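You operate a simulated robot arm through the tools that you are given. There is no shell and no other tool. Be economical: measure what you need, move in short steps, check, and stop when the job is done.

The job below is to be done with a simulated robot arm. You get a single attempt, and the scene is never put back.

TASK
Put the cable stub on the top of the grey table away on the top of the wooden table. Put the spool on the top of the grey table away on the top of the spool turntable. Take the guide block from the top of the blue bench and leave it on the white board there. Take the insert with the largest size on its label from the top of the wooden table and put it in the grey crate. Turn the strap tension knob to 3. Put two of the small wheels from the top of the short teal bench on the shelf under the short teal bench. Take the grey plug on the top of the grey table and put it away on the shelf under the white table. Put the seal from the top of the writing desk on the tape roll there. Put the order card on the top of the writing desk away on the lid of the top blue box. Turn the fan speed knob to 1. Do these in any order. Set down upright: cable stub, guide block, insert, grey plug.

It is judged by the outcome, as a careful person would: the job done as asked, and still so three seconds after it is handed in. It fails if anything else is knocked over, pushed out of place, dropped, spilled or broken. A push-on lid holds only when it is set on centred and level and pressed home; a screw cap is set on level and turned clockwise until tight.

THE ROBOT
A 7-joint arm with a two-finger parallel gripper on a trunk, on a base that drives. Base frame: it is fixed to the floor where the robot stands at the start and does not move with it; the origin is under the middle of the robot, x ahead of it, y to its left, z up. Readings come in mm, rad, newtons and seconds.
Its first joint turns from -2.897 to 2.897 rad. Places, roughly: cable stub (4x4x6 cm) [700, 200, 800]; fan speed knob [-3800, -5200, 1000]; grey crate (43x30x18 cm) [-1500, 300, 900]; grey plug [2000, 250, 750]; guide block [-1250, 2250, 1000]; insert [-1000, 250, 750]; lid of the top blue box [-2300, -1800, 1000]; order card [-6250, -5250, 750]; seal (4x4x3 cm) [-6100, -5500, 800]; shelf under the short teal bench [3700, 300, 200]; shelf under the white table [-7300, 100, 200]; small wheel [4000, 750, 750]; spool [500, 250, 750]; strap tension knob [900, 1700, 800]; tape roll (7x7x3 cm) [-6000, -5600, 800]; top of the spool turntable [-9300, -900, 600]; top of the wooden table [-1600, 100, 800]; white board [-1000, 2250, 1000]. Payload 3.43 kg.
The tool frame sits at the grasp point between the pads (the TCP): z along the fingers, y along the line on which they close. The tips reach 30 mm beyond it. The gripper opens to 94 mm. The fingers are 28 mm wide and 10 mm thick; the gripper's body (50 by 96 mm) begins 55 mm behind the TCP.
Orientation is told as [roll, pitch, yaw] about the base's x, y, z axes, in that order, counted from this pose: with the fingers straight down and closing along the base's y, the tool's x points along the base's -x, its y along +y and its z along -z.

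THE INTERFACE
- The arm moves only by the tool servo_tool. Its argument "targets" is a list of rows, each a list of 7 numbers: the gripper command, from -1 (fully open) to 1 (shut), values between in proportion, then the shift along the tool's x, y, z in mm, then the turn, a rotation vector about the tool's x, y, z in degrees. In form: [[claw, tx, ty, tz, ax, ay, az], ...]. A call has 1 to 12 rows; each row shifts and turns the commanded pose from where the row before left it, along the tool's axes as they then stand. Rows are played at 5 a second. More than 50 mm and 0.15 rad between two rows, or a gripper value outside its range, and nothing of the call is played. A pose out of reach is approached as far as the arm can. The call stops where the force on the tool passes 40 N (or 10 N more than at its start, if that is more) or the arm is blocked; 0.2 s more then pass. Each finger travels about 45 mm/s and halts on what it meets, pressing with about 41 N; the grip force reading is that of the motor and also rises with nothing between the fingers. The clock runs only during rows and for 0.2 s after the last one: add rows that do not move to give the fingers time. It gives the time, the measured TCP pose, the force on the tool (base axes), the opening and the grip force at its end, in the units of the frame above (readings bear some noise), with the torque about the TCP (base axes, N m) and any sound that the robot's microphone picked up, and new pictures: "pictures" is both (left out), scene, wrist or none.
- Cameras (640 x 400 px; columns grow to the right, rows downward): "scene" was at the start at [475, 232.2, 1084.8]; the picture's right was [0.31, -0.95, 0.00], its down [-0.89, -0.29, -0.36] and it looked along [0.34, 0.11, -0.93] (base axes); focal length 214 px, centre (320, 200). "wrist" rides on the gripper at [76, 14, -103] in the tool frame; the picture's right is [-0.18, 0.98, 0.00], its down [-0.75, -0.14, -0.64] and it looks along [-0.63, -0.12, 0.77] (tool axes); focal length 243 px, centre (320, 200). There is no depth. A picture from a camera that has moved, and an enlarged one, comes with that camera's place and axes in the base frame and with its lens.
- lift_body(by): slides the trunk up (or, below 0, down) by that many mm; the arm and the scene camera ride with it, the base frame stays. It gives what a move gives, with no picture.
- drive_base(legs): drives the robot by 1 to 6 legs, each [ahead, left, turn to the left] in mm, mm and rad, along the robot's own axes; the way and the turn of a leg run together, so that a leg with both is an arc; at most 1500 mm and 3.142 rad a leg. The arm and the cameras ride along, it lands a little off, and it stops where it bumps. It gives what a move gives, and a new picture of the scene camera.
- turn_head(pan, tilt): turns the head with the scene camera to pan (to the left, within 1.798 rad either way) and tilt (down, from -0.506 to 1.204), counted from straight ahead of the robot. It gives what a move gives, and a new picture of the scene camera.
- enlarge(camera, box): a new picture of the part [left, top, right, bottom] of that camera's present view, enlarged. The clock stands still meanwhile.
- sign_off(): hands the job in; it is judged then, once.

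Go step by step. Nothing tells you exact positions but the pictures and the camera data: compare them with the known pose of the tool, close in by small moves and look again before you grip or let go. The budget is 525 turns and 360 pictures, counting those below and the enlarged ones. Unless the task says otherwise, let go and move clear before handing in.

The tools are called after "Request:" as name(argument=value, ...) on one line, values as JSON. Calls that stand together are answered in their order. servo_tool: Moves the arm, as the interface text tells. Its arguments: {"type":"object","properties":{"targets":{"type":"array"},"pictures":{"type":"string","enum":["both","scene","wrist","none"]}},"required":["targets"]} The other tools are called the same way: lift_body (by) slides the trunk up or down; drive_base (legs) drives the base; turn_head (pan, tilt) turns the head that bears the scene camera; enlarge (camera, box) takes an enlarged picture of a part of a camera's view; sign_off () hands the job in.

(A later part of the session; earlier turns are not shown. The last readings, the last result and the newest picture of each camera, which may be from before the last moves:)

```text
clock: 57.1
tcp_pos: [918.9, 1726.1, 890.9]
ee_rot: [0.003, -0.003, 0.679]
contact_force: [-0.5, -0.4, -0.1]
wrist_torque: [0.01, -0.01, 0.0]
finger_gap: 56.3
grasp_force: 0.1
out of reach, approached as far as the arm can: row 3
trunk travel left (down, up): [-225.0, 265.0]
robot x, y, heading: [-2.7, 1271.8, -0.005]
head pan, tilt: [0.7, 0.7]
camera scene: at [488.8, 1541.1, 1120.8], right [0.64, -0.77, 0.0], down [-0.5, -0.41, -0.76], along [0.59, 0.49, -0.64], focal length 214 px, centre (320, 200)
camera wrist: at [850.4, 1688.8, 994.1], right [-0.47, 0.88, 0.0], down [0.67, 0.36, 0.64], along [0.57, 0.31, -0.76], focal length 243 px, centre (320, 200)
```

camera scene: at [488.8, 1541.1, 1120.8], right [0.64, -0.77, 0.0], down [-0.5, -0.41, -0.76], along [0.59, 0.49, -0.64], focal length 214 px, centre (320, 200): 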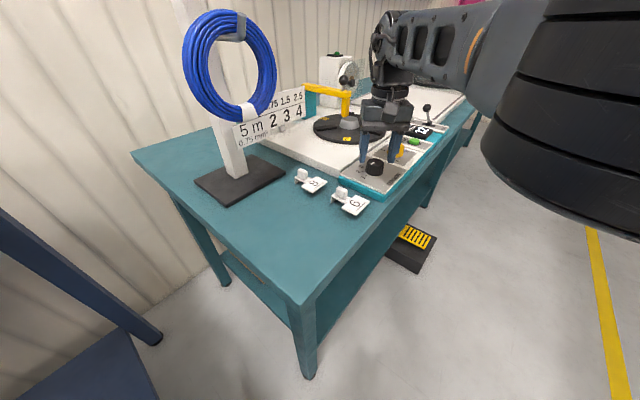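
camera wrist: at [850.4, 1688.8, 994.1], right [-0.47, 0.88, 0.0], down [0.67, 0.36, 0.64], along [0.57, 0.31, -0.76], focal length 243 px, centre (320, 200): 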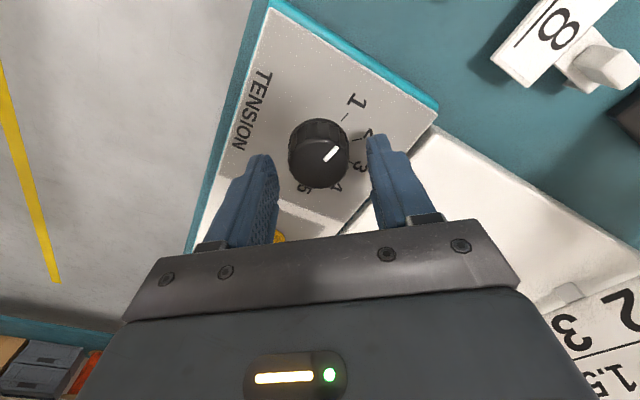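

Request:
servo_tool(targets=[[-0.2, 0, 1, 5, 0, 0, 0], [-0.2, 0, 0, 5, 0, 0, 0], [-0.2, 0, 0, 4, 0, 0, 0], [-0.2, 0, 0, 0, 0, 0, 0]])

Request:
enlarge(camera="scene", box=[330, 80, 450, 200])

```text
clock: 58.1
tcp_pos: [918.6, 1726.3, 877.5]
ee_rot: [0.002, -0.006, 0.677]
contact_force: [-0.4, 0.0, 0.7]
wrist_torque: [0.03, 0.0, 0.01]
finger_gap: 56.5
grasp_force: 0.1
trunk travel left (down, up): [-225.0, 265.0]
robot x, y, heading: [1.4, 1271.1, -0.006]
head pan, tilt: [0.7, 0.7]
camera scene: at [488.8, 1541.0, 1120.8], right [0.64, -0.77, 0.0], down [-0.5, -0.41, -0.76], along [0.59, 0.49, -0.64], focal length 214 px, centre (320, 200)
camera wrist: at [850.0, 1689.0, 979.9], right [-0.47, 0.88, 0.0], down [0.67, 0.36, 0.65], along [0.57, 0.31, -0.76], focal length 243 px, centre (320, 200)
```

scene: 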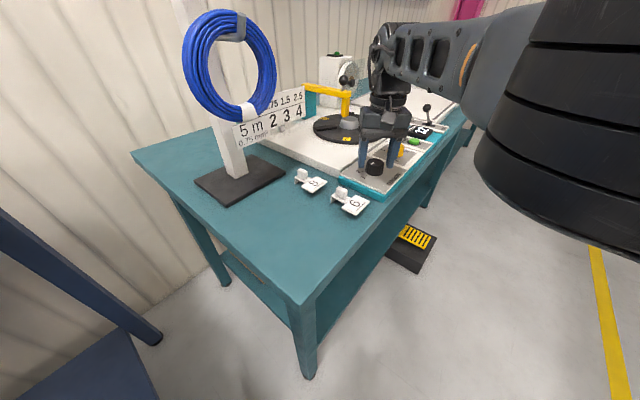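
wrist: 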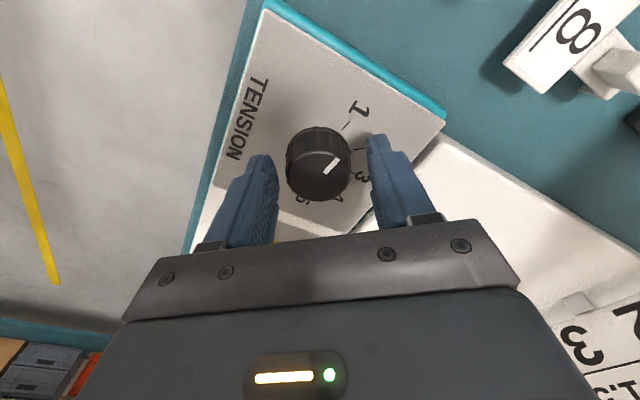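

```text
3.33 times, centred on (390, 140) of scene
camera zoom: at [488.8, 1541.0, 1120.8], right [0.64, -0.77, 0.0], down [-0.5, -0.41, -0.76], along [0.59, 0.49, -0.64], focal length 715 px, centre (87, 400)
```

zoom: 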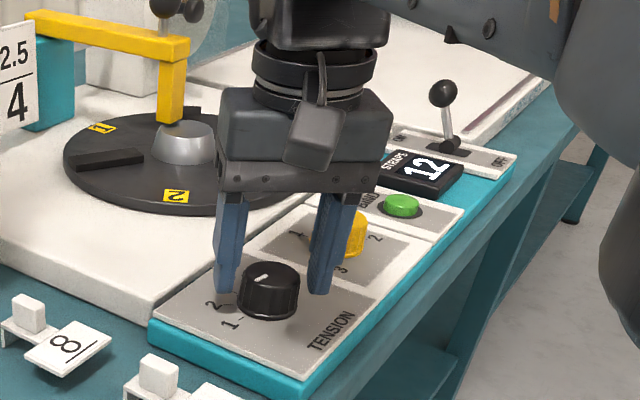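

Request:
servo_tool(targets=[[-0.2, 0, 0, 4, 0, 0, 0], [0.3, 0, 0, 0, 0, 0, 0], [0.3, 0, 0, 0, 0, 0, 0], [0.3, 0, 0, 0, 0, 0, 0]], pictures="wrist")

```text
clock: 59.1
tcp_pos: [919.4, 1724.4, 873.0]
ee_rot: [-0.001, -0.004, 0.672]
contact_force: [14.0, -14.1, -1.6]
wrist_torque: [-0.46, -0.55, -0.2]
finger_gap: 40.5
grasp_force: 44.8
trunk travel left (down, up): [-225.0, 265.0]
robot x, y, heading: [-0.1, 1272.8, -0.006]
head pan, tilt: [0.7, 0.7]
camera wrist: at [851.0, 1687.3, 976.1], right [-0.47, 0.88, 0.0], down [0.68, 0.36, 0.64], along [0.57, 0.3, -0.76], focal length 243 px, centre (320, 200)
```

wrist: 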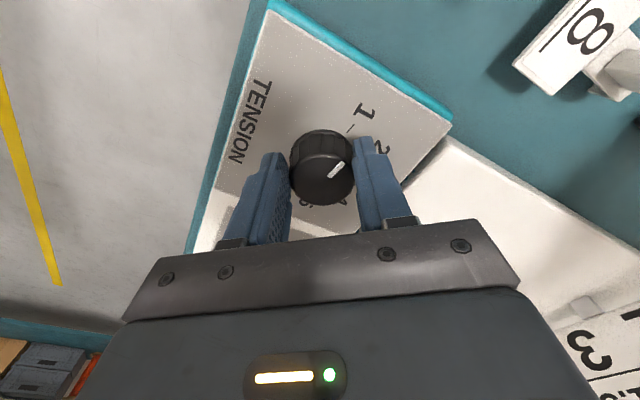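

Request:
servo_tool(targets=[[0.3, 0, -2, 0, 0, 0, 0], [0.3, 0, 0, 0, 0, 0, 7.8], [0.3, 0, 0, 0, 0, 0, 7.8], [0.3, 0, 0, 0, 0, 0, 7.8]], pictures="wrist")

```text
clock: 60.1
tcp_pos: [918.6, 1727.8, 872.3]
ee_rot: [0.012, 0.0, 0.268]
contact_force: [-0.9, 16.3, 11.6]
wrist_torque: [1.23, 0.28, 0.14]
finger_gap: 40.9
grasp_force: 44.8
trunk travel left (down, up): [-225.0, 265.0]
robot x, y, heading: [4.6, 1278.8, -0.009]
head pan, tilt: [0.7, 0.7]
camera wrist: at [841.4, 1718.8, 976.4], right [-0.08, 1.0, 0.01], down [0.77, 0.06, 0.64], along [0.64, 0.06, -0.77], focal length 243 px, centre (320, 200)
```

wrist: 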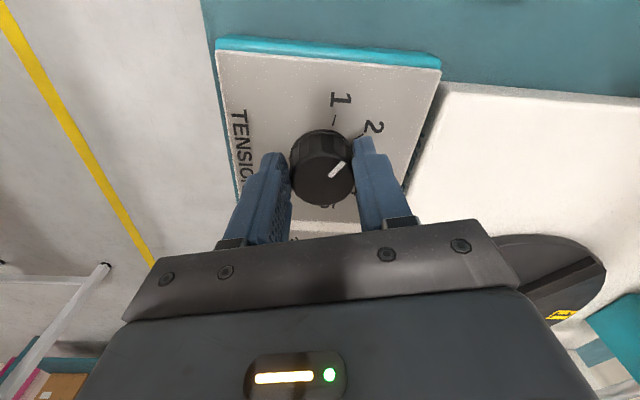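

Request:
servo_tool(targets=[[0.3, 0, 1, 0, 0, 0, 7.9], [0.3, 0, 0, 0, 0, 0, 7.9], [0.3, 0, 0, 0, 0, 0, 7.9], [0.3, 0, 0, 0, 0, 0, 7.9], [0.3, 0, 0, 0, 0, 0, 7.9], [0.3, 0, 0, 0, 0, 0, 7.9], [0.3, 0, 0, 0, 0, 0, 7.9], [0.3, 0, 0, 0, 0, 0, 0]], pictures="wrist")

```text
clock: 61.3
tcp_pos: [917.4, 1732.2, 872.9]
ee_rot: [0.012, -0.001, -0.339]
contact_force: [6.3, 7.4, -6.6]
wrist_torque: [0.3, -0.59, 0.07]
finger_gap: 40.5
grasp_force: 45.0
trunk travel left (down, up): [-225.0, 265.0]
robot x, y, heading: [2.4, 1275.3, -0.004]
head pan, tilt: [0.7, 0.7]
stopped in row 5: the force on the tool passed its limit at 43 N (the readings are from after the stop); the commanded pose is now the measured one
camera wrist: at [850.6, 1769.6, 976.5], right [0.5, 0.87, 0.01], down [0.66, -0.39, 0.64], along [0.56, -0.31, -0.77], focal length 243 px, centre (320, 200)
```

wrist: 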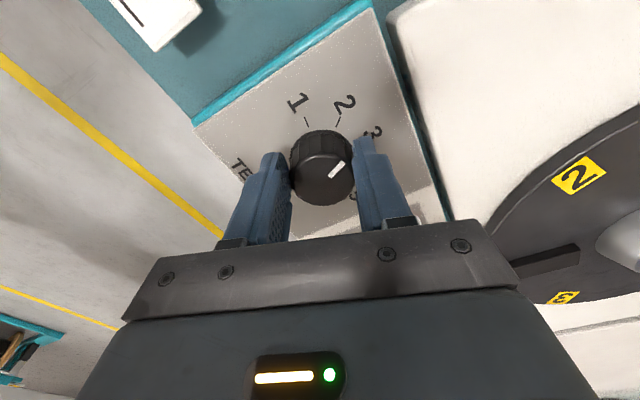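

Request:
servo_tool(targets=[[0.3, 0, 0, 0, 0, 0, 6.9], [0.3, 0, 0, 0, 0, 0, 6.9], [0.3, 0, 0, 0, 0, 0, 6.9], [0.3, 0, 0, 0, 0, 0, 0]], pictures="wrist")

Request:
enlarge(camera="wrist", box=[250, 60, 410, 220])

```text
clock: 62.0
tcp_pos: [918.4, 1734.9, 872.5]
ee_rot: [0.016, 0.002, -0.616]
contact_force: [9.8, 7.3, -9.6]
wrist_torque: [0.31, -0.2, 0.07]
finger_gap: 40.2
grasp_force: 45.3
trunk travel left (down, up): [-225.0, 265.0]
robot x, y, heading: [0.8, 1274.0, -0.005]
head pan, tilt: [0.7, 0.7]
stopped in row 3: the force on the tool passed its limit at 42 N (the readings are from after the stop); the commanded pose is now the measured one
camera wrist: at [864.1, 1788.0, 976.8], right [0.72, 0.7, 0.02], down [0.53, -0.56, 0.64], along [0.45, -0.45, -0.77], focal length 243 px, centre (320, 200)
```

wrist: 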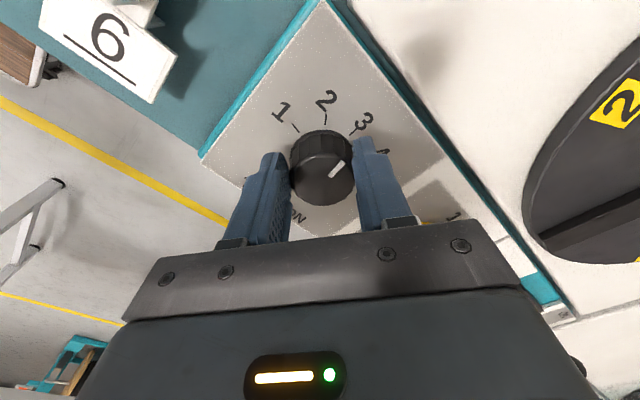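

```text
2.50 times, centred on (330, 140) of wrist
camera zoom: at [864.1, 1788.0, 976.8], right [0.72, 0.7, 0.02], down [0.53, -0.56, 0.64], along [0.45, -0.45, -0.77], focal length 606 px, centre (295, 350)
```

zoom: 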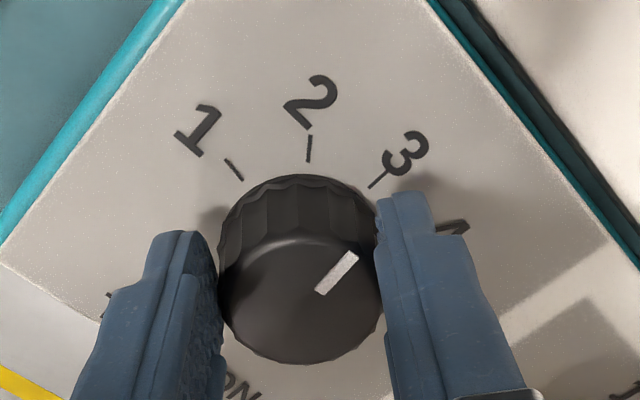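

Request:
servo_tool(targets=[[0.3, 0, 0.5, -0.5, 0, 0, 2.3], [0.3, 0, 0, 0, 0, 0, 2.2], [0.3, 0, 0, 0, 0, 0, 0]], pictures="none")

Request:
enlarge(camera="wrist", box=[250, 60, 410, 220])

```text
clock: 62.8
tcp_pos: [919.3, 1735.8, 872.7]
ee_rot: [0.016, 0.002, -0.695]
contact_force: [22.0, 16.9, -21.0]
wrist_torque: [-0.17, -1.12, 0.21]
finger_gap: 40.2
grasp_force: 45.3
trunk travel left (down, up): [-225.0, 265.0]
robot x, y, heading: [-0.8, 1275.5, -0.006]
head pan, tilt: [0.7, 0.7]
```

```text
2.50 times, centred on (330, 140) of wrist
camera zoom: at [869.0, 1792.7, 976.9], right [0.77, 0.64, 0.02], down [0.48, -0.6, 0.64], along [0.42, -0.48, -0.77], focal length 606 px, centre (295, 350)
```

zoom: 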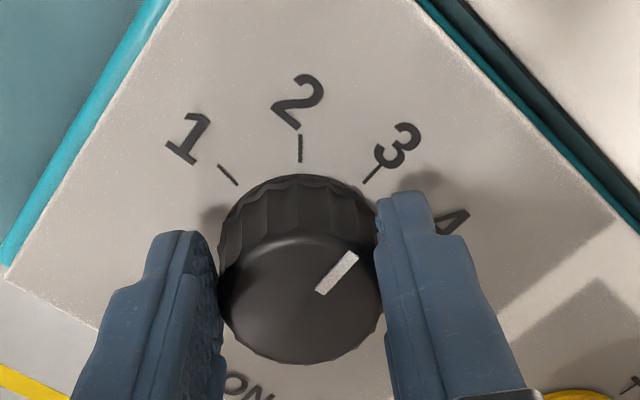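

Request:
servo_tool(targets=[[-0.3, 0, 0, 0, 0, 0, 0], [-0.3, 0, 0, 0, 0, 0, 0], [-0.3, 0, 0, -20, 0, 0, 0], [-0.3, 0, 0, -40, 0, 0, 7], [-0.5, 20, 0, -40, 0, 0, -7], [-0.5, 0, 0, 0, 0, 0, -7], [-0.5, 0, 0, 0, 0, 0, -7]], pictures="none")

Request:
enlarge(camera="wrist", box=[240, 20, 420, 180])

```text
clock: 64.4
tcp_pos: [903.3, 1748.9, 975.0]
ee_rot: [0.018, -0.001, -0.449]
contact_force: [-0.1, 0.3, -0.4]
wrist_torque: [0.01, -0.01, 0.0]
finger_gap: 70.6
grasp_force: 0.1
trunk travel left (down, up): [-225.0, 265.0]
robot x, y, heading: [0.3, 1278.2, -0.001]
head pan, tilt: [0.7, 0.7]
```

```text
2.50 times, centred on (330, 100) of wrist
camera zoom: at [840.4, 1792.2, 1078.4], right [0.59, 0.81, 0.02], down [0.61, -0.46, 0.64], along [0.52, -0.37, -0.77], focal length 606 px, centre (295, 450)
```

zoom: 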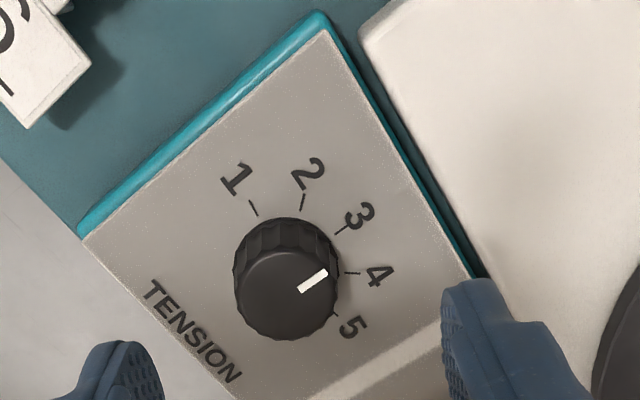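

The tension knob now points at 3. Next is the guide block on the blue bench, so I'll retract the arm and drive over.

Request:
servo_tool(targets=[[-0.5, -1, -45, -5, 0, 0, 0], [-0.5, -1, -45, -5, 0, 0, 0], [-0.5, -1, -45, -5, 0, 0, 0], [-0.5, -1, -45, -5, 0, 0, 0], [-0.5, -1, -45, -5, 0, 0, 0], [-0.5, 0, -40, 0, 0, 0, -6.4], [-0.5, 0, -40, 0, 0, 0, -6.4], [-0.5, 0, -40, 0, 0, 0, -6.4], [-0.5, 0, -40, 0, 0, 0, -6.4], [-0.5, 15, -40, 0, 0, 0, 0], [-0.5, 15, -40, 0, 0, 0, 0]], pictures="none")

Request:
drive_base(legs=[[0, -420, 0], [-1100, 0, 0], [0, 0, 1.571]])

Request:
turn_head(pan=0.0, tilt=0.3)

```text
clock: 66.8
tcp_pos: [735.6, 1309.1, 992.3]
ee_rot: [0.013, -0.009, -0.003]
contact_force: [-0.2, 0.2, -0.9]
wrist_torque: [-0.06, 0.01, 0.01]
finger_gap: 70.7
grasp_force: 0.1
trunk travel left (down, up): [-225.0, 265.0]
robot x, y, heading: [-0.8, 1275.9, -0.001]
head pan, tilt: [0.7, 0.7]
```

```text
clock: 75.8
tcp_pos: [-396.0, 1107.7, 991.7]
ee_rot: [0.013, -0.005, 0.281]
contact_force: [0.1, 0.0, -0.1]
wrist_torque: [-0.01, 0.0, -0.04]
finger_gap: 70.6
grasp_force: 0.1
trunk travel left (down, up): [-225.0, 265.0]
robot x, y, heading: [-1092.0, 871.1, 0.28]
head pan, tilt: [0.7, 0.7]
stopped in leg 3: the robot was blocked; the commanded pose is now the measured one
camera scene: at [-699.3, 1262.3, 1120.8], right [0.83, -0.56, 0.0], down [-0.36, -0.54, -0.76], along [0.43, 0.64, -0.64], focal length 214 px, centre (320, 200)
```

scene: 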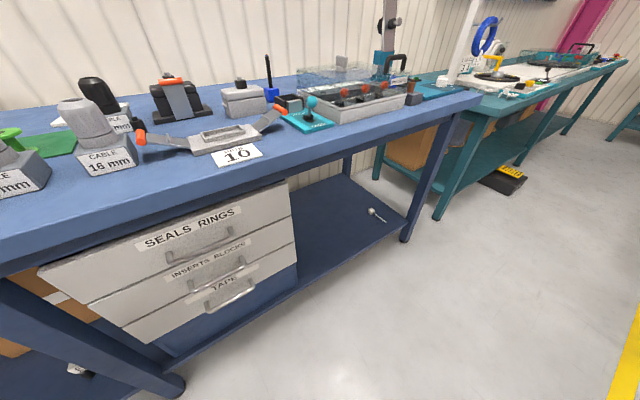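

```text
clock: 76.9
tcp_pos: [-395.9, 1106.4, 992.6]
ee_rot: [0.014, -0.007, 0.279]
contact_force: [0.4, 0.2, -0.5]
wrist_torque: [0.01, -0.04, 0.01]
finger_gap: 70.6
grasp_force: 0.1
trunk travel left (down, up): [-225.0, 265.0]
robot x, y, heading: [-1093.1, 871.1, 0.282]
head pan, tilt: [0.0, 0.3]
camera scene: at [-657.0, 1217.7, 1156.9], right [0.28, -0.96, 0.0], down [-0.28, -0.08, -0.96], along [0.92, 0.27, -0.3], focal length 214 px, centre (320, 200)
```

scene: 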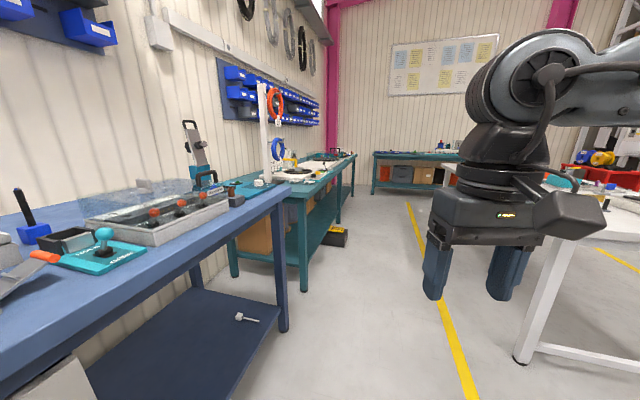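

Rotation was blocked, likely by the wooden table at the rear. I'll raise the trunk, shift toward the bench, and finish turning.

Request:
lift_body(by=200)

Request:
drive_base(legs=[[0, 200, 0], [0, 0, 1.29]])

Request:
turn_head(pan=0.0, tilt=0.7)

```text
clock: 79.1
tcp_pos: [-395.5, 1107.3, 1191.7]
ee_rot: [0.015, -0.006, 0.282]
contact_force: [-0.3, 0.3, 1.2]
wrist_torque: [0.02, 0.0, 0.02]
finger_gap: 70.8
grasp_force: 0.0
trunk travel left (down, up): [-425.0, 65.0]
robot x, y, heading: [-1092.0, 869.5, 0.279]
head pan, tilt: [0.0, 0.3]
```

```text
clock: 83.9
tcp_pos: [-1199.7, 1791.0, 1190.9]
ee_rot: [0.014, -0.007, 1.593]
contact_force: [-0.1, 0.0, -0.1]
wrist_torque: [0.02, -0.01, -0.01]
finger_gap: 70.5
grasp_force: 0.1
trunk travel left (down, up): [-425.0, 65.0]
robot x, y, heading: [-1145.8, 1053.9, 1.594]
head pan, tilt: [0.0, 0.3]
camera scene: at [-1373.4, 1566.8, 1356.9], right [1.0, 0.02, 0.0], down [0.01, -0.3, -0.96], along [-0.02, 0.95, -0.3], focal length 214 px, centre (320, 200)
```

scene: 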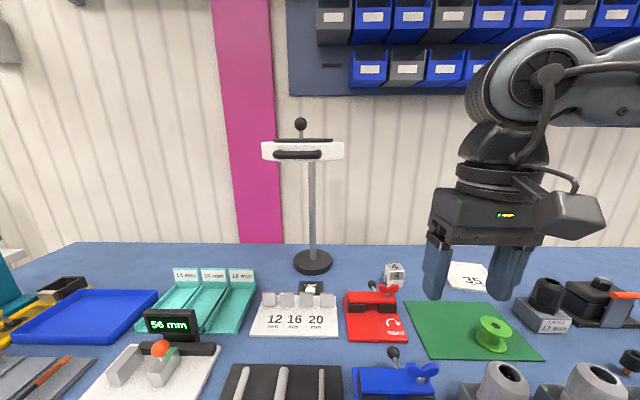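

```text
clock: 84.8
tcp_pos: [-1200.6, 1790.1, 1191.9]
ee_rot: [0.013, -0.007, 1.593]
contact_force: [-0.7, 0.0, 0.6]
wrist_torque: [0.0, -0.01, 0.01]
finger_gap: 70.8
grasp_force: 0.1
trunk travel left (down, up): [-425.0, 65.0]
robot x, y, heading: [-1149.7, 1058.9, 1.593]
head pan, tilt: [0.0, 0.7]
camera scene: at [-1373.2, 1558.4, 1320.9], right [1.0, 0.02, 0.0], down [0.01, -0.64, -0.77], along [-0.02, 0.77, -0.64], focal length 214 px, centre (320, 200)
```

scene: 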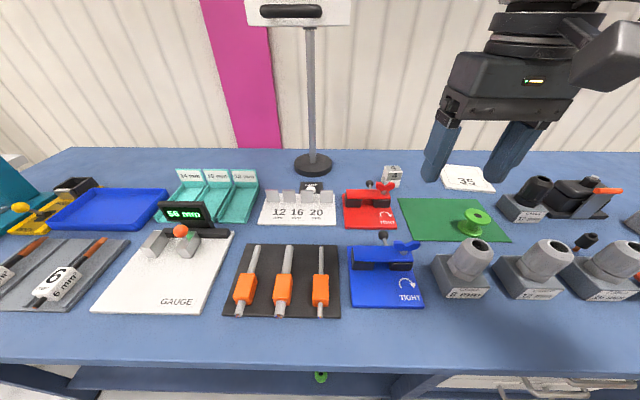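

Request:
enlarge(camera="scene", box=[260, 140, 520, 300])

```text
2.46 times, centred on (390, 220) of scene
camera zoom: at [-1373.2, 1558.4, 1320.9], right [1.0, 0.02, 0.0], down [0.01, -0.64, -0.77], along [-0.02, 0.77, -0.64], focal length 528 px, centre (148, 151)
```

zoom: 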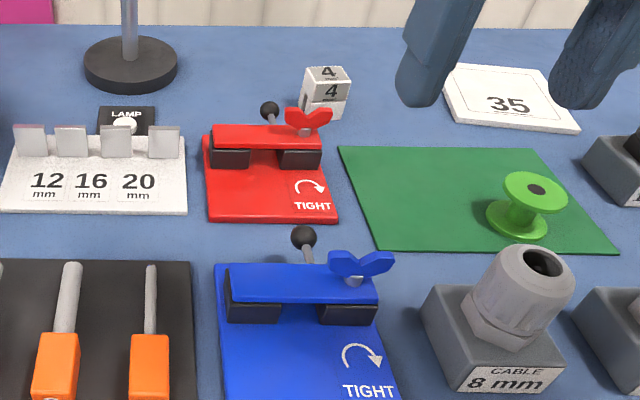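

Request:
servo_tool(targets=[[-1, -45, -10, 0, 0, 0, 0], [-1, -45, -10, 0, 0, 0, 0], [-1, -45, 0, 10, 0, 0, 0], [-1, -45, 0, 10, 0, 0, 0], [-1, -45, 0, 10, 0, 0, 0], [-1, -30, 0, 10, 0, 0, 0]])

```text
clock: 86.2
tcp_pos: [-1185.1, 2045.5, 1154.2]
ee_rot: [0.013, -0.007, 1.594]
contact_force: [0.3, -0.6, 0.0]
wrist_torque: [0.01, 0.01, 0.0]
finger_gap: 93.9
grasp_force: 0.1
trunk travel left (down, up): [-425.0, 65.0]
robot x, y, heading: [-1146.3, 1055.4, 1.59]
head pan, tilt: [0.0, 0.7]
camera scene: at [-1372.8, 1558.2, 1320.9], right [1.0, 0.02, 0.0], down [0.01, -0.64, -0.77], along [-0.02, 0.76, -0.64], focal length 214 px, centre (320, 200)
camera wrist: at [-1197.4, 1966.2, 1257.6], right [-0.99, 0.16, 0.02], down [0.13, 0.75, 0.65], along [0.09, 0.64, -0.76], focal length 243 px, centre (320, 200)
```

scene: 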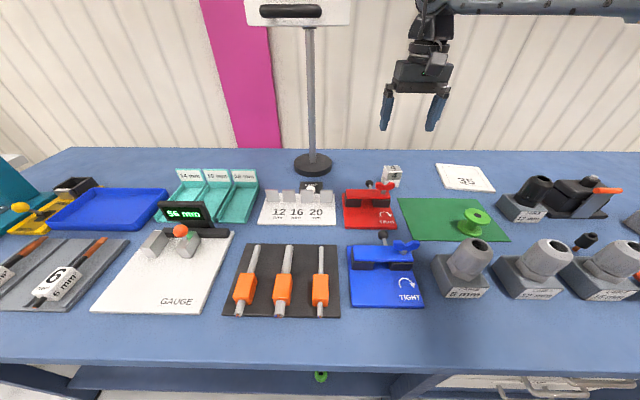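
wrist: 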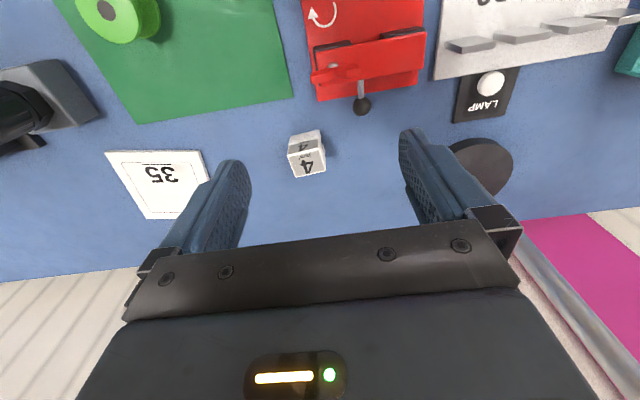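

Request:
enlarge(camera="wrist", box=[100, 110, 360, 230])

```text
2.46 times, centred on (230, 170) of wrist
camera zoom: at [-1197.4, 1966.2, 1257.6], right [-0.99, 0.16, 0.02], down [0.13, 0.75, 0.65], along [0.09, 0.64, -0.76], focal length 597 px, centre (542, 274)
```

zoom: 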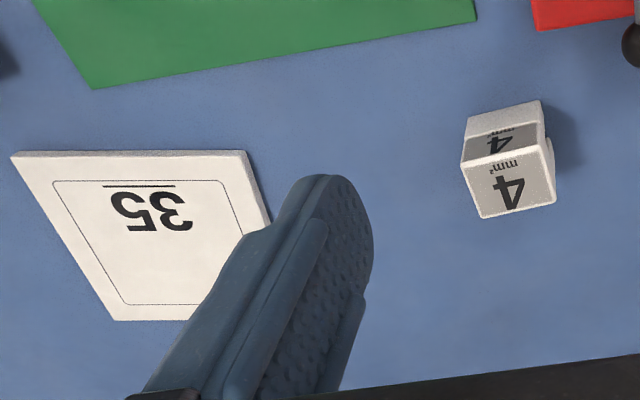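

Request:
servo_tool(targets=[[-1, -40, -15, 15, 0, 0, 0], [-1, -40, -15, 30, 0, 0, 0], [-1, -15, -5, 30, 0, 0, 0], [-1, 0, 0, 20, 0, 0, 0]], pictures="wrist")

```text
refused: row 2 steps farther than a row can; nothing moved
```

Request:
servo_tool(targets=[[-1, -35, -15, 15, 0, 0, 0], [-1, -35, -15, 25, 0, 0, 0], [-1, -25, -5, 30, 0, 0, 0], [-1, 0, 0, 20, 0, 0, 0]], pictures="wrist")

```text
clock: 87.2
tcp_pos: [-1155.1, 2125.4, 1076.4]
ee_rot: [0.015, -0.009, 1.594]
contact_force: [0.2, -0.7, 1.0]
wrist_torque: [0.0, 0.0, -0.02]
finger_gap: 93.7
grasp_force: 0.0
out of reach, approached as far as the arm can: row 3
trunk travel left (down, up): [-425.0, 65.0]
robot x, y, heading: [-1145.7, 1059.7, 1.6]
head pan, tilt: [0.0, 0.7]
camera wrist: at [-1166.5, 2047.6, 1180.7], right [-0.99, 0.16, 0.02], down [0.13, 0.75, 0.65], along [0.09, 0.64, -0.76], focal length 243 px, centre (320, 200)
```

wrist: 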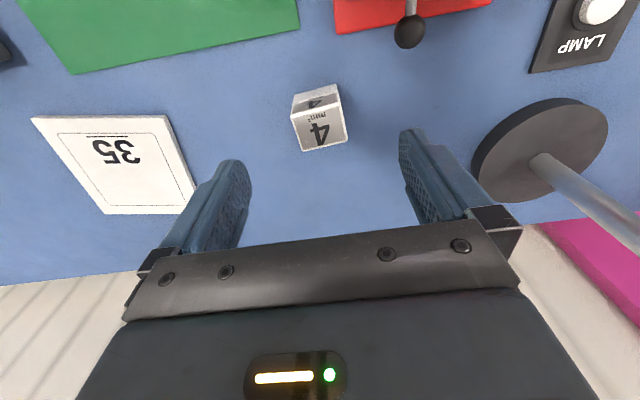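

Request:
servo_tool(targets=[[-1, -16, 0, 30, 0, 0, -3.5], [-1, 0, 0, 40, 0, 0, 0], [-1, 0, 0, 20, 0, 0, 0]], pictures="both")

```text
clock: 88.0
tcp_pos: [-1153.2, 2115.8, 997.9]
ee_rot: [0.014, -0.011, 1.653]
contact_force: [-0.4, 0.5, 1.0]
wrist_torque: [0.01, 0.02, 0.05]
finger_gap: 94.0
grasp_force: 0.1
out of reach, approached as far as the arm can: row 1, 2
trunk travel left (down, up): [-425.0, 65.0]
robot x, y, heading: [-1148.5, 1057.2, 1.593]
head pan, tilt: [0.0, 0.7]
camera scene: at [-1373.2, 1558.3, 1320.9], right [1.0, 0.02, 0.0], down [0.01, -0.64, -0.76], along [-0.02, 0.76, -0.64], focal length 214 px, centre (320, 200)
camera wrist: at [-1160.1, 2036.8, 1100.0], right [-0.99, 0.1, 0.01], down [0.09, 0.76, 0.65], along [0.05, 0.65, -0.76], focal length 243 px, centre (320, 200)
```

scene: 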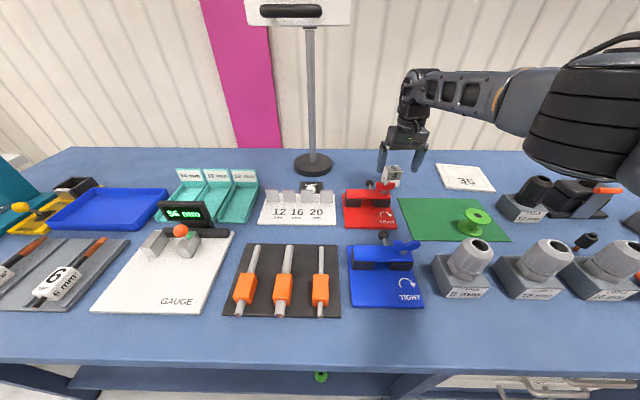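
wrist: 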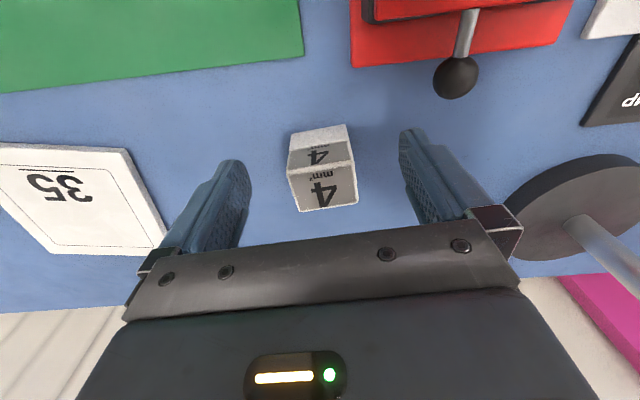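

I'm at the reach limit, so I'll lift and drive the base closer.

Request:
servo_tool(targets=[[-1, 40, 0, -30, 0, 0, 0], [-1, 45, 0, -20, 0, 0, 0], [-1, 40, 0, 0, 0, 0, 0]], pictures="none")

Request:
drive_base(legs=[[150, 0, 0]])

Request:
enlarge(camera="wrist", box=[0, 0, 640, 400])

```text
clock: 88.8
tcp_pos: [-1142.4, 1992.3, 1045.2]
ee_rot: [0.013, -0.008, 1.651]
contact_force: [-0.7, -0.6, 0.4]
wrist_torque: [-0.03, 0.0, 0.03]
finger_gap: 93.9
grasp_force: 0.1
trunk travel left (down, up): [-425.0, 65.0]
robot x, y, heading: [-1146.4, 1051.8, 1.591]
head pan, tilt: [0.0, 0.7]
```

```text
clock: 90.1
tcp_pos: [-1147.2, 2142.9, 1046.1]
ee_rot: [0.013, -0.009, 1.657]
contact_force: [-1.6, -0.4, 0.2]
wrist_torque: [0.04, -0.01, -0.03]
finger_gap: 93.9
grasp_force: 0.0
trunk travel left (down, up): [-425.0, 65.0]
robot x, y, heading: [-1150.4, 1208.6, 1.596]
head pan, tilt: [0.0, 0.7]
camera scene: at [-1377.5, 1708.1, 1320.9], right [1.0, 0.02, 0.0], down [0.02, -0.64, -0.76], along [-0.02, 0.76, -0.64], focal length 214 px, centre (320, 200)
```

scene: 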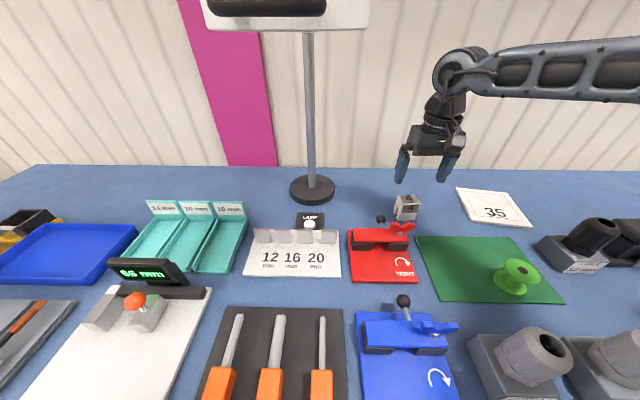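

```text
1.00 times, centred on (320, 200) of wrist (not enlarged: the box is as wide or as high as the picture)
camera zoom: at [-1153.5, 2065.0, 1148.9], right [-0.99, 0.1, 0.02], down [0.09, 0.76, 0.65], along [0.05, 0.64, -0.76], focal length 243 px, centre (320, 200)
```

zoom: 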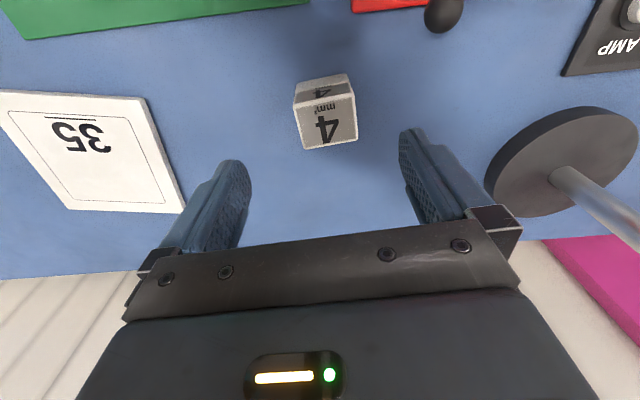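

Request:
servo_tool(targets=[[-1, 3, 7, 30, 0, 0, 0], [-1, 0, 0, 30, 0, 0, 0], [-1, 0, 0, 26, 0, 0, 0], [-1, 0, 0, 5, 0, 0, 0]], pictures="both")

Request:
enlarge(camera="scene", box=[360, 130, 500, 240])

```text
clock: 91.1
tcp_pos: [-1155.8, 2139.2, 955.6]
ee_rot: [0.015, -0.01, 1.658]
contact_force: [1.1, -0.1, -0.1]
wrist_torque: [0.05, 0.02, 0.0]
finger_gap: 94.2
grasp_force: 0.0
trunk travel left (down, up): [-425.0, 65.0]
robot x, y, heading: [-1152.8, 1205.9, 1.594]
head pan, tilt: [0.0, 0.7]
camera scene: at [-1377.5, 1708.2, 1320.8], right [1.0, 0.02, 0.0], down [0.02, -0.64, -0.76], along [-0.02, 0.76, -0.64], focal length 214 px, centre (320, 200)
camera wrist: at [-1162.1, 2061.3, 1058.8], right [-0.99, 0.1, 0.01], down [0.09, 0.76, 0.65], along [0.05, 0.64, -0.76], focal length 243 px, centre (320, 200)
```

scene: 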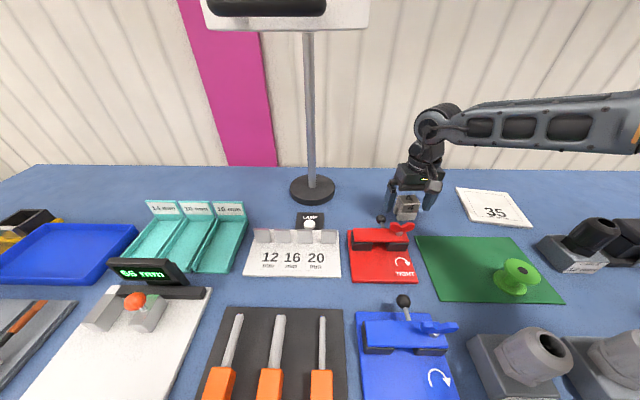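
wrist: 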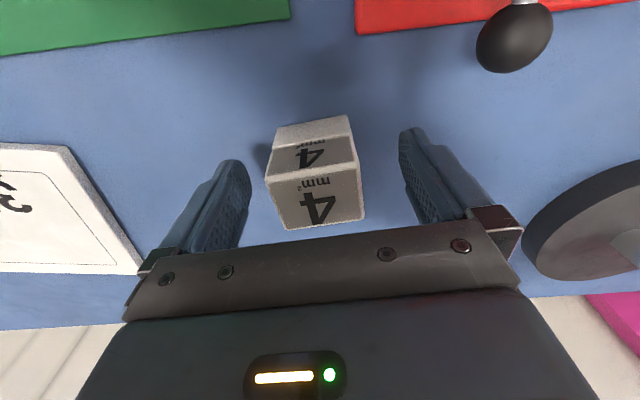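

```text
3.64 times, centred on (430, 185) of scene
camera zoom: at [-1377.5, 1708.2, 1320.8], right [1.0, 0.02, 0.0], down [0.02, -0.64, -0.76], along [-0.02, 0.76, -0.64], focal length 780 px, centre (-80, 254)
```

zoom: 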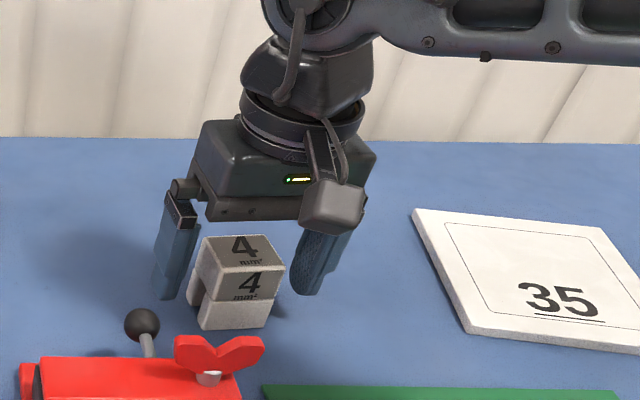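

Request:
servo_tool(targets=[[-1, 0, -4, 0, 0, 0, 0], [0.2, 0, 0, 0, 0, 0, 0], [0.2, 0, 0, 0, 0, 0, 0], [0.2, 0, 0, 0, 0, 0, 0], [0.2, 0, 0, 0, 0, 0, 0]], pictures="none")

Request:
servo_tool(targets=[[0.3, 0, 0, -15, 0, 0, 0], [0.3, 0, 0, -30, 0, 0, 0], [0.3, 0, 0, -30, 0, 0, 0]], pictures="both")

```text
clock: 92.3
tcp_pos: [-1151.7, 2140.4, 955.9]
ee_rot: [0.016, -0.008, 1.657]
contact_force: [-0.3, -0.1, 0.0]
wrist_torque: [0.0, 0.04, 0.01]
finger_gap: 51.8
grasp_force: 41.1
trunk travel left (down, up): [-425.0, 65.0]
robot x, y, heading: [-1149.5, 1213.2, 1.591]
head pan, tilt: [0.0, 0.7]
```

```text
clock: 93.1
tcp_pos: [-1150.5, 2140.6, 1029.7]
ee_rot: [0.013, -0.009, 1.654]
contact_force: [0.3, -0.1, -0.6]
wrist_torque: [-0.01, 0.04, 0.0]
finger_gap: 51.7
grasp_force: 40.7
trunk travel left (down, up): [-425.0, 65.0]
robot x, y, heading: [-1147.4, 1204.3, 1.601]
head pan, tilt: [0.0, 0.7]
camera scene: at [-1377.5, 1708.5, 1320.7], right [1.0, 0.02, 0.0], down [0.02, -0.64, -0.76], along [-0.02, 0.76, -0.64], focal length 214 px, centre (320, 200)
camera wrist: at [-1156.5, 2061.7, 1132.4], right [-0.99, 0.1, 0.01], down [0.09, 0.76, 0.65], along [0.05, 0.64, -0.76], focal length 243 px, centre (320, 200)
```

scene: 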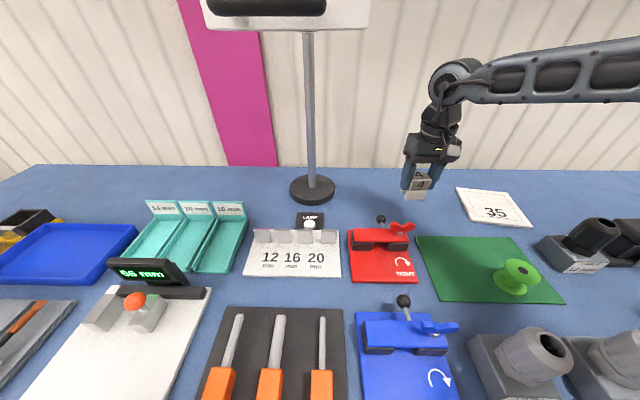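
wrist: 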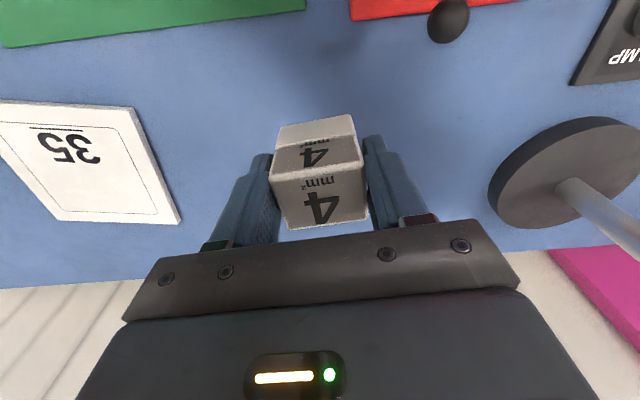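

Request:
servo_tool(targets=[[0.3, -1, -46, 0, 0, 0, 0], [0.3, -1, -46, 0, 0, 0, 0], [0.3, -1, -46, 0, 0, 0, 0], [0.3, -1, -46, 0, 0, 0, 0], [0.3, -1, -46, 0, 0, 0, 0], [0.3, 0, 0, 30, 0, 0, 0]], pictures="both")

```text
clock: 94.5
tcp_pos: [-935.8, 2162.2, 996.1]
ee_rot: [0.013, -0.009, 1.656]
contact_force: [0.4, -0.3, -0.6]
wrist_torque: [0.04, 0.0, 0.01]
finger_gap: 51.6
grasp_force: 40.4
out of reach, approached as far as the arm can: row 5
trunk travel left (down, up): [-425.0, 65.0]
robot x, y, heading: [-1149.2, 1206.3, 1.592]
head pan, tilt: [0.0, 0.7]
camera scene: at [-1377.3, 1708.2, 1320.9], right [1.0, 0.02, 0.0], down [0.02, -0.64, -0.76], along [-0.02, 0.76, -0.64], focal length 214 px, centre (320, 200)
camera wrist: at [-940.4, 2083.1, 1099.3], right [-0.99, 0.1, 0.02], down [0.09, 0.76, 0.65], along [0.05, 0.64, -0.76], focal length 243 px, centre (320, 200)
```

scene: 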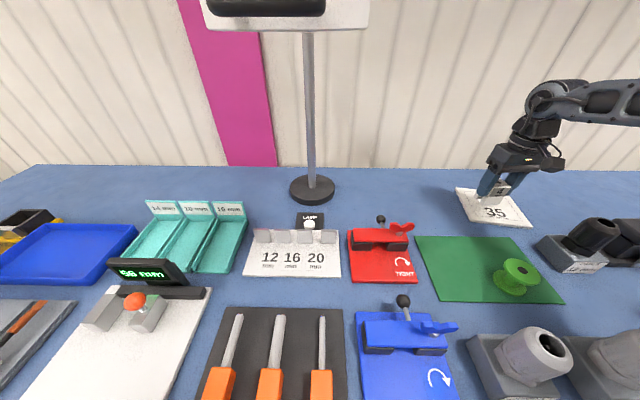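
wrist: 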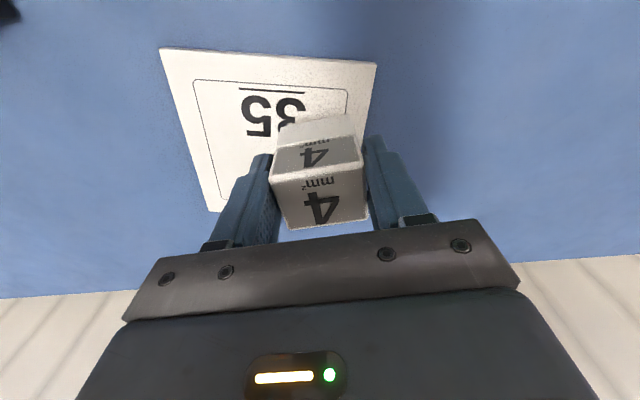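

Request:
servo_tool(targets=[[0.3, -5, -14, 10, 0, 0, 0], [0.3, -5, -12, 10, 0, 0, 0], [0.3, 0, 0, 3, 0, 0, 0], [0.3, 0, 0, 3, 0, 0, 0], [0.3, 0, 0, 3, 0, 0, 0]], pictures="both")

Request:
enlarge(camera="scene", box=[420, 110, 560, 240])

```text
clock: 95.7
tcp_pos: [-933.6, 2163.9, 988.1]
ee_rot: [0.014, -0.008, 1.656]
contact_force: [-0.7, 0.3, -0.8]
wrist_torque: [0.02, -0.03, 0.03]
finger_gap: 52.0
grasp_force: 41.1
out of reach, approached as far as the arm can: row 1, 2
trunk travel left (down, up): [-425.0, 65.0]
robot x, y, heading: [-1149.8, 1207.7, 1.598]
head pan, tilt: [0.0, 0.7]
camera scene: at [-1377.4, 1708.3, 1320.8], right [1.0, 0.02, 0.0], down [0.02, -0.64, -0.76], along [-0.02, 0.76, -0.64], focal length 214 px, centre (320, 200)
camera wrist: at [-940.5, 2084.2, 1090.8], right [-0.99, 0.1, 0.02], down [0.09, 0.76, 0.65], along [0.05, 0.64, -0.76], focal length 243 px, centre (320, 200)
```

scene: 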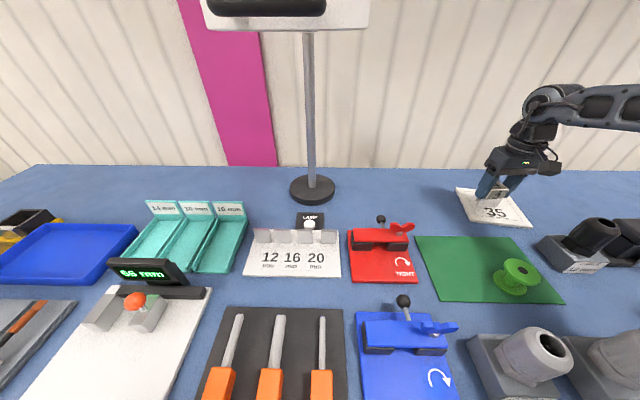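
wrist: 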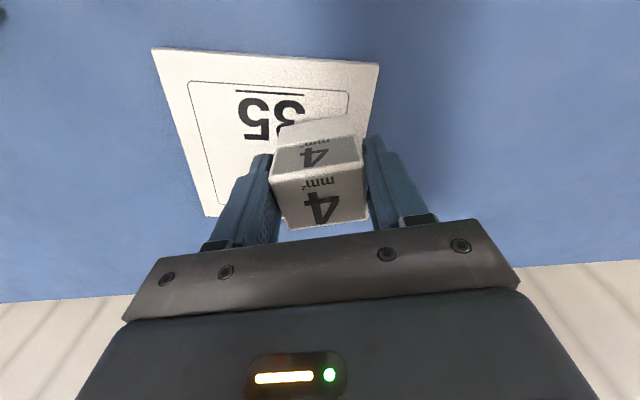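

```text
3.08 times, centred on (490, 175) of scene
camera zoom: at [-1377.4, 1708.3, 1320.8], right [1.0, 0.02, 0.0], down [0.02, -0.64, -0.76], along [-0.02, 0.76, -0.64], focal length 660 px, centre (-203, 277)
```

zoom: 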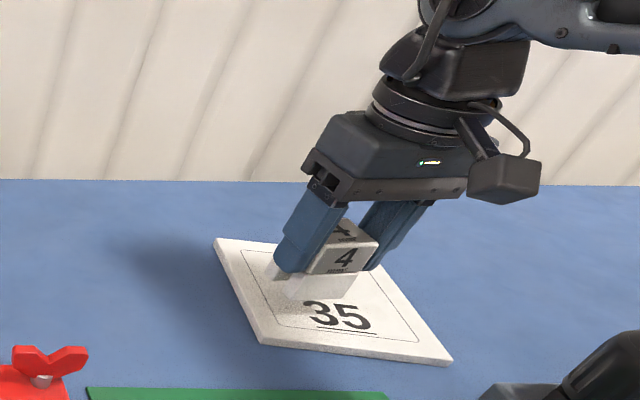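

I can shift the base slightly to place the block nearer the board's centre.

Request:
drive_base(legs=[[12, -30, 0]])

Request:
servo_tool(targets=[[0.3, 0, 0, 8, 0, 0, 0], [0.3, 0, 0, 4, 0, 0, 0], [0.3, 0, 0, 4, 0, 0, 0]], pictures="wrist")

```text
clock: 96.6
tcp_pos: [-903.1, 2175.1, 987.9]
ee_rot: [0.014, -0.008, 1.655]
contact_force: [-0.1, 0.3, -1.1]
wrist_torque: [0.01, 0.02, -0.01]
finger_gap: 51.7
grasp_force: 40.8
trunk travel left (down, up): [-425.0, 65.0]
robot x, y, heading: [-1118.8, 1219.0, 1.591]
head pan, tilt: [0.0, 0.7]
camera scene: at [-1347.2, 1721.1, 1320.8], right [1.0, 0.02, 0.0], down [0.02, -0.64, -0.76], along [-0.02, 0.76, -0.64], focal length 214 px, centre (320, 200)
```

scene: 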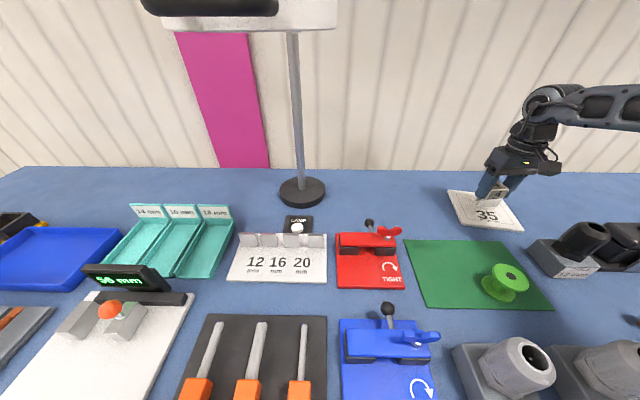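

```text
clock: 97.4
tcp_pos: [-904.4, 2175.8, 971.7]
ee_rot: [0.015, -0.009, 1.655]
contact_force: [-0.4, 0.0, -2.2]
wrist_torque: [0.0, 0.02, -0.01]
finger_gap: 51.7
grasp_force: 40.6
trunk travel left (down, up): [-425.0, 65.0]
robot x, y, heading: [-1121.0, 1217.0, 1.595]
head pan, tilt: [0.0, 0.7]
camera wrist: at [-910.4, 2097.2, 1074.9], right [-0.99, 0.1, 0.02], down [0.09, 0.76, 0.65], along [0.05, 0.64, -0.76], focal length 243 px, centre (320, 200)
```

wrist: 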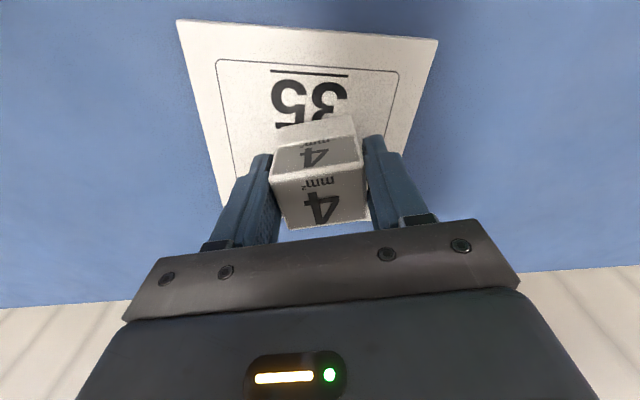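

Well centred on the board. I'll lower in small steps to feel contact.

Request:
servo_tool(targets=[[0.3, 0, 0, 2, 0, 0, 0], [0.3, 0, 0, 2, 0, 0, 0], [0.3, 0, 0, 2, 0, 0, 0], [0.3, 0, 0, 0, 0, 0, 0]], pictures="none")

```text
clock: 98.4
tcp_pos: [-903.1, 2176.0, 965.4]
ee_rot: [0.015, -0.009, 1.655]
contact_force: [-0.5, -0.2, -0.7]
wrist_torque: [-0.02, 0.02, 0.0]
finger_gap: 51.8
grasp_force: 40.9
trunk travel left (down, up): [-425.0, 65.0]
robot x, y, heading: [-1119.0, 1218.8, 1.589]
head pan, tilt: [0.0, 0.7]
```

Request:
servo_tool(targets=[[0.3, 0, 0, 1.5, 0, 0, 0], [0.3, 0, 0, 0, 0, 0, 0], [0.3, 0, 0, 1.5, 0, 0, 0], [0.3, 0, 0, 0, 0, 0, 0]], pictures="none")

```text
clock: 99.4
tcp_pos: [-904.7, 2176.0, 964.9]
ee_rot: [0.012, -0.013, 1.654]
contact_force: [0.5, -0.8, 24.0]
wrist_torque: [-0.11, -0.25, -0.03]
finger_gap: 51.6
grasp_force: 41.1
trunk travel left (down, up): [-425.0, 65.0]
robot x, y, heading: [-1122.4, 1217.0, 1.595]
head pan, tilt: [0.0, 0.7]
```

Contact with the board at TCP z ≈ 965. Releasing and rising.

Request:
servo_tool(targets=[[0.3, 0, 0, -1.5, 0, 0, 0], [-0.4, 0, 0, 0, 0, 0, 0], [-0.4, 0, 0, 0, 0, 0, 0], [-0.4, 0, 0, -15, 0, 0, 0], [-0.4, 0, 0, -35, 0, 0, 0], [-0.4, 30, 0, -35, 0, 0, 0], [-0.4, 45, 15, -10, 0, 0, 0], [-0.4, 45, 15, -10, 0, 0, 0]], pictures="both")

```text
clock: 101.2
tcp_pos: [-918.8, 2052.9, 1069.9]
ee_rot: [0.014, -0.006, 1.654]
contact_force: [-0.3, -0.2, -0.1]
wrist_torque: [0.01, -0.04, 0.03]
finger_gap: 65.7
grasp_force: 0.2
trunk travel left (down, up): [-425.0, 65.0]
robot x, y, heading: [-1120.8, 1217.8, 1.599]
head pan, tilt: [0.0, 0.7]
camera scene: at [-1347.5, 1721.6, 1320.6], right [1.0, 0.02, 0.0], down [0.02, -0.64, -0.76], along [-0.02, 0.76, -0.64], focal length 214 px, centre (320, 200)
camera wrist: at [-925.0, 1973.7, 1172.3], right [-0.99, 0.1, 0.01], down [0.09, 0.76, 0.65], along [0.05, 0.64, -0.76], focal length 243 px, centre (320, 200)
```

scene: 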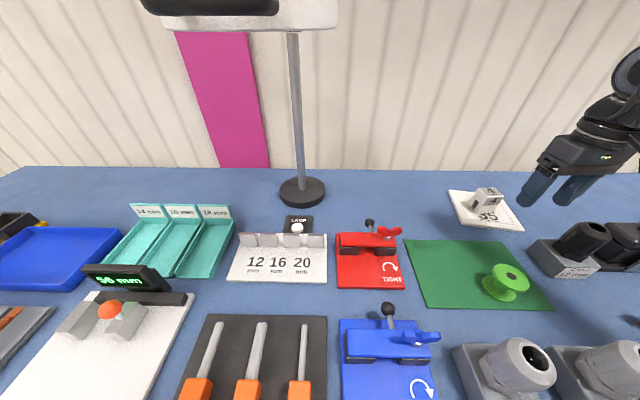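
wrist: 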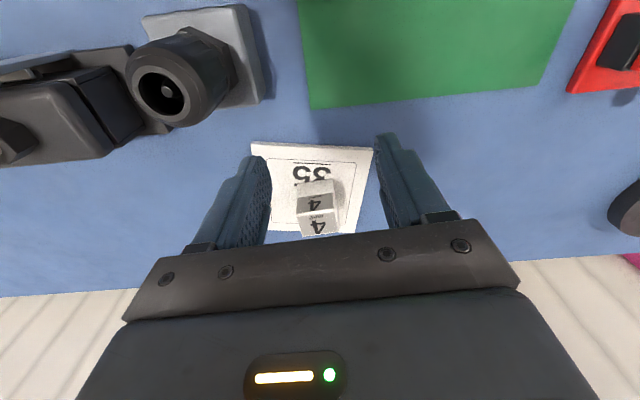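

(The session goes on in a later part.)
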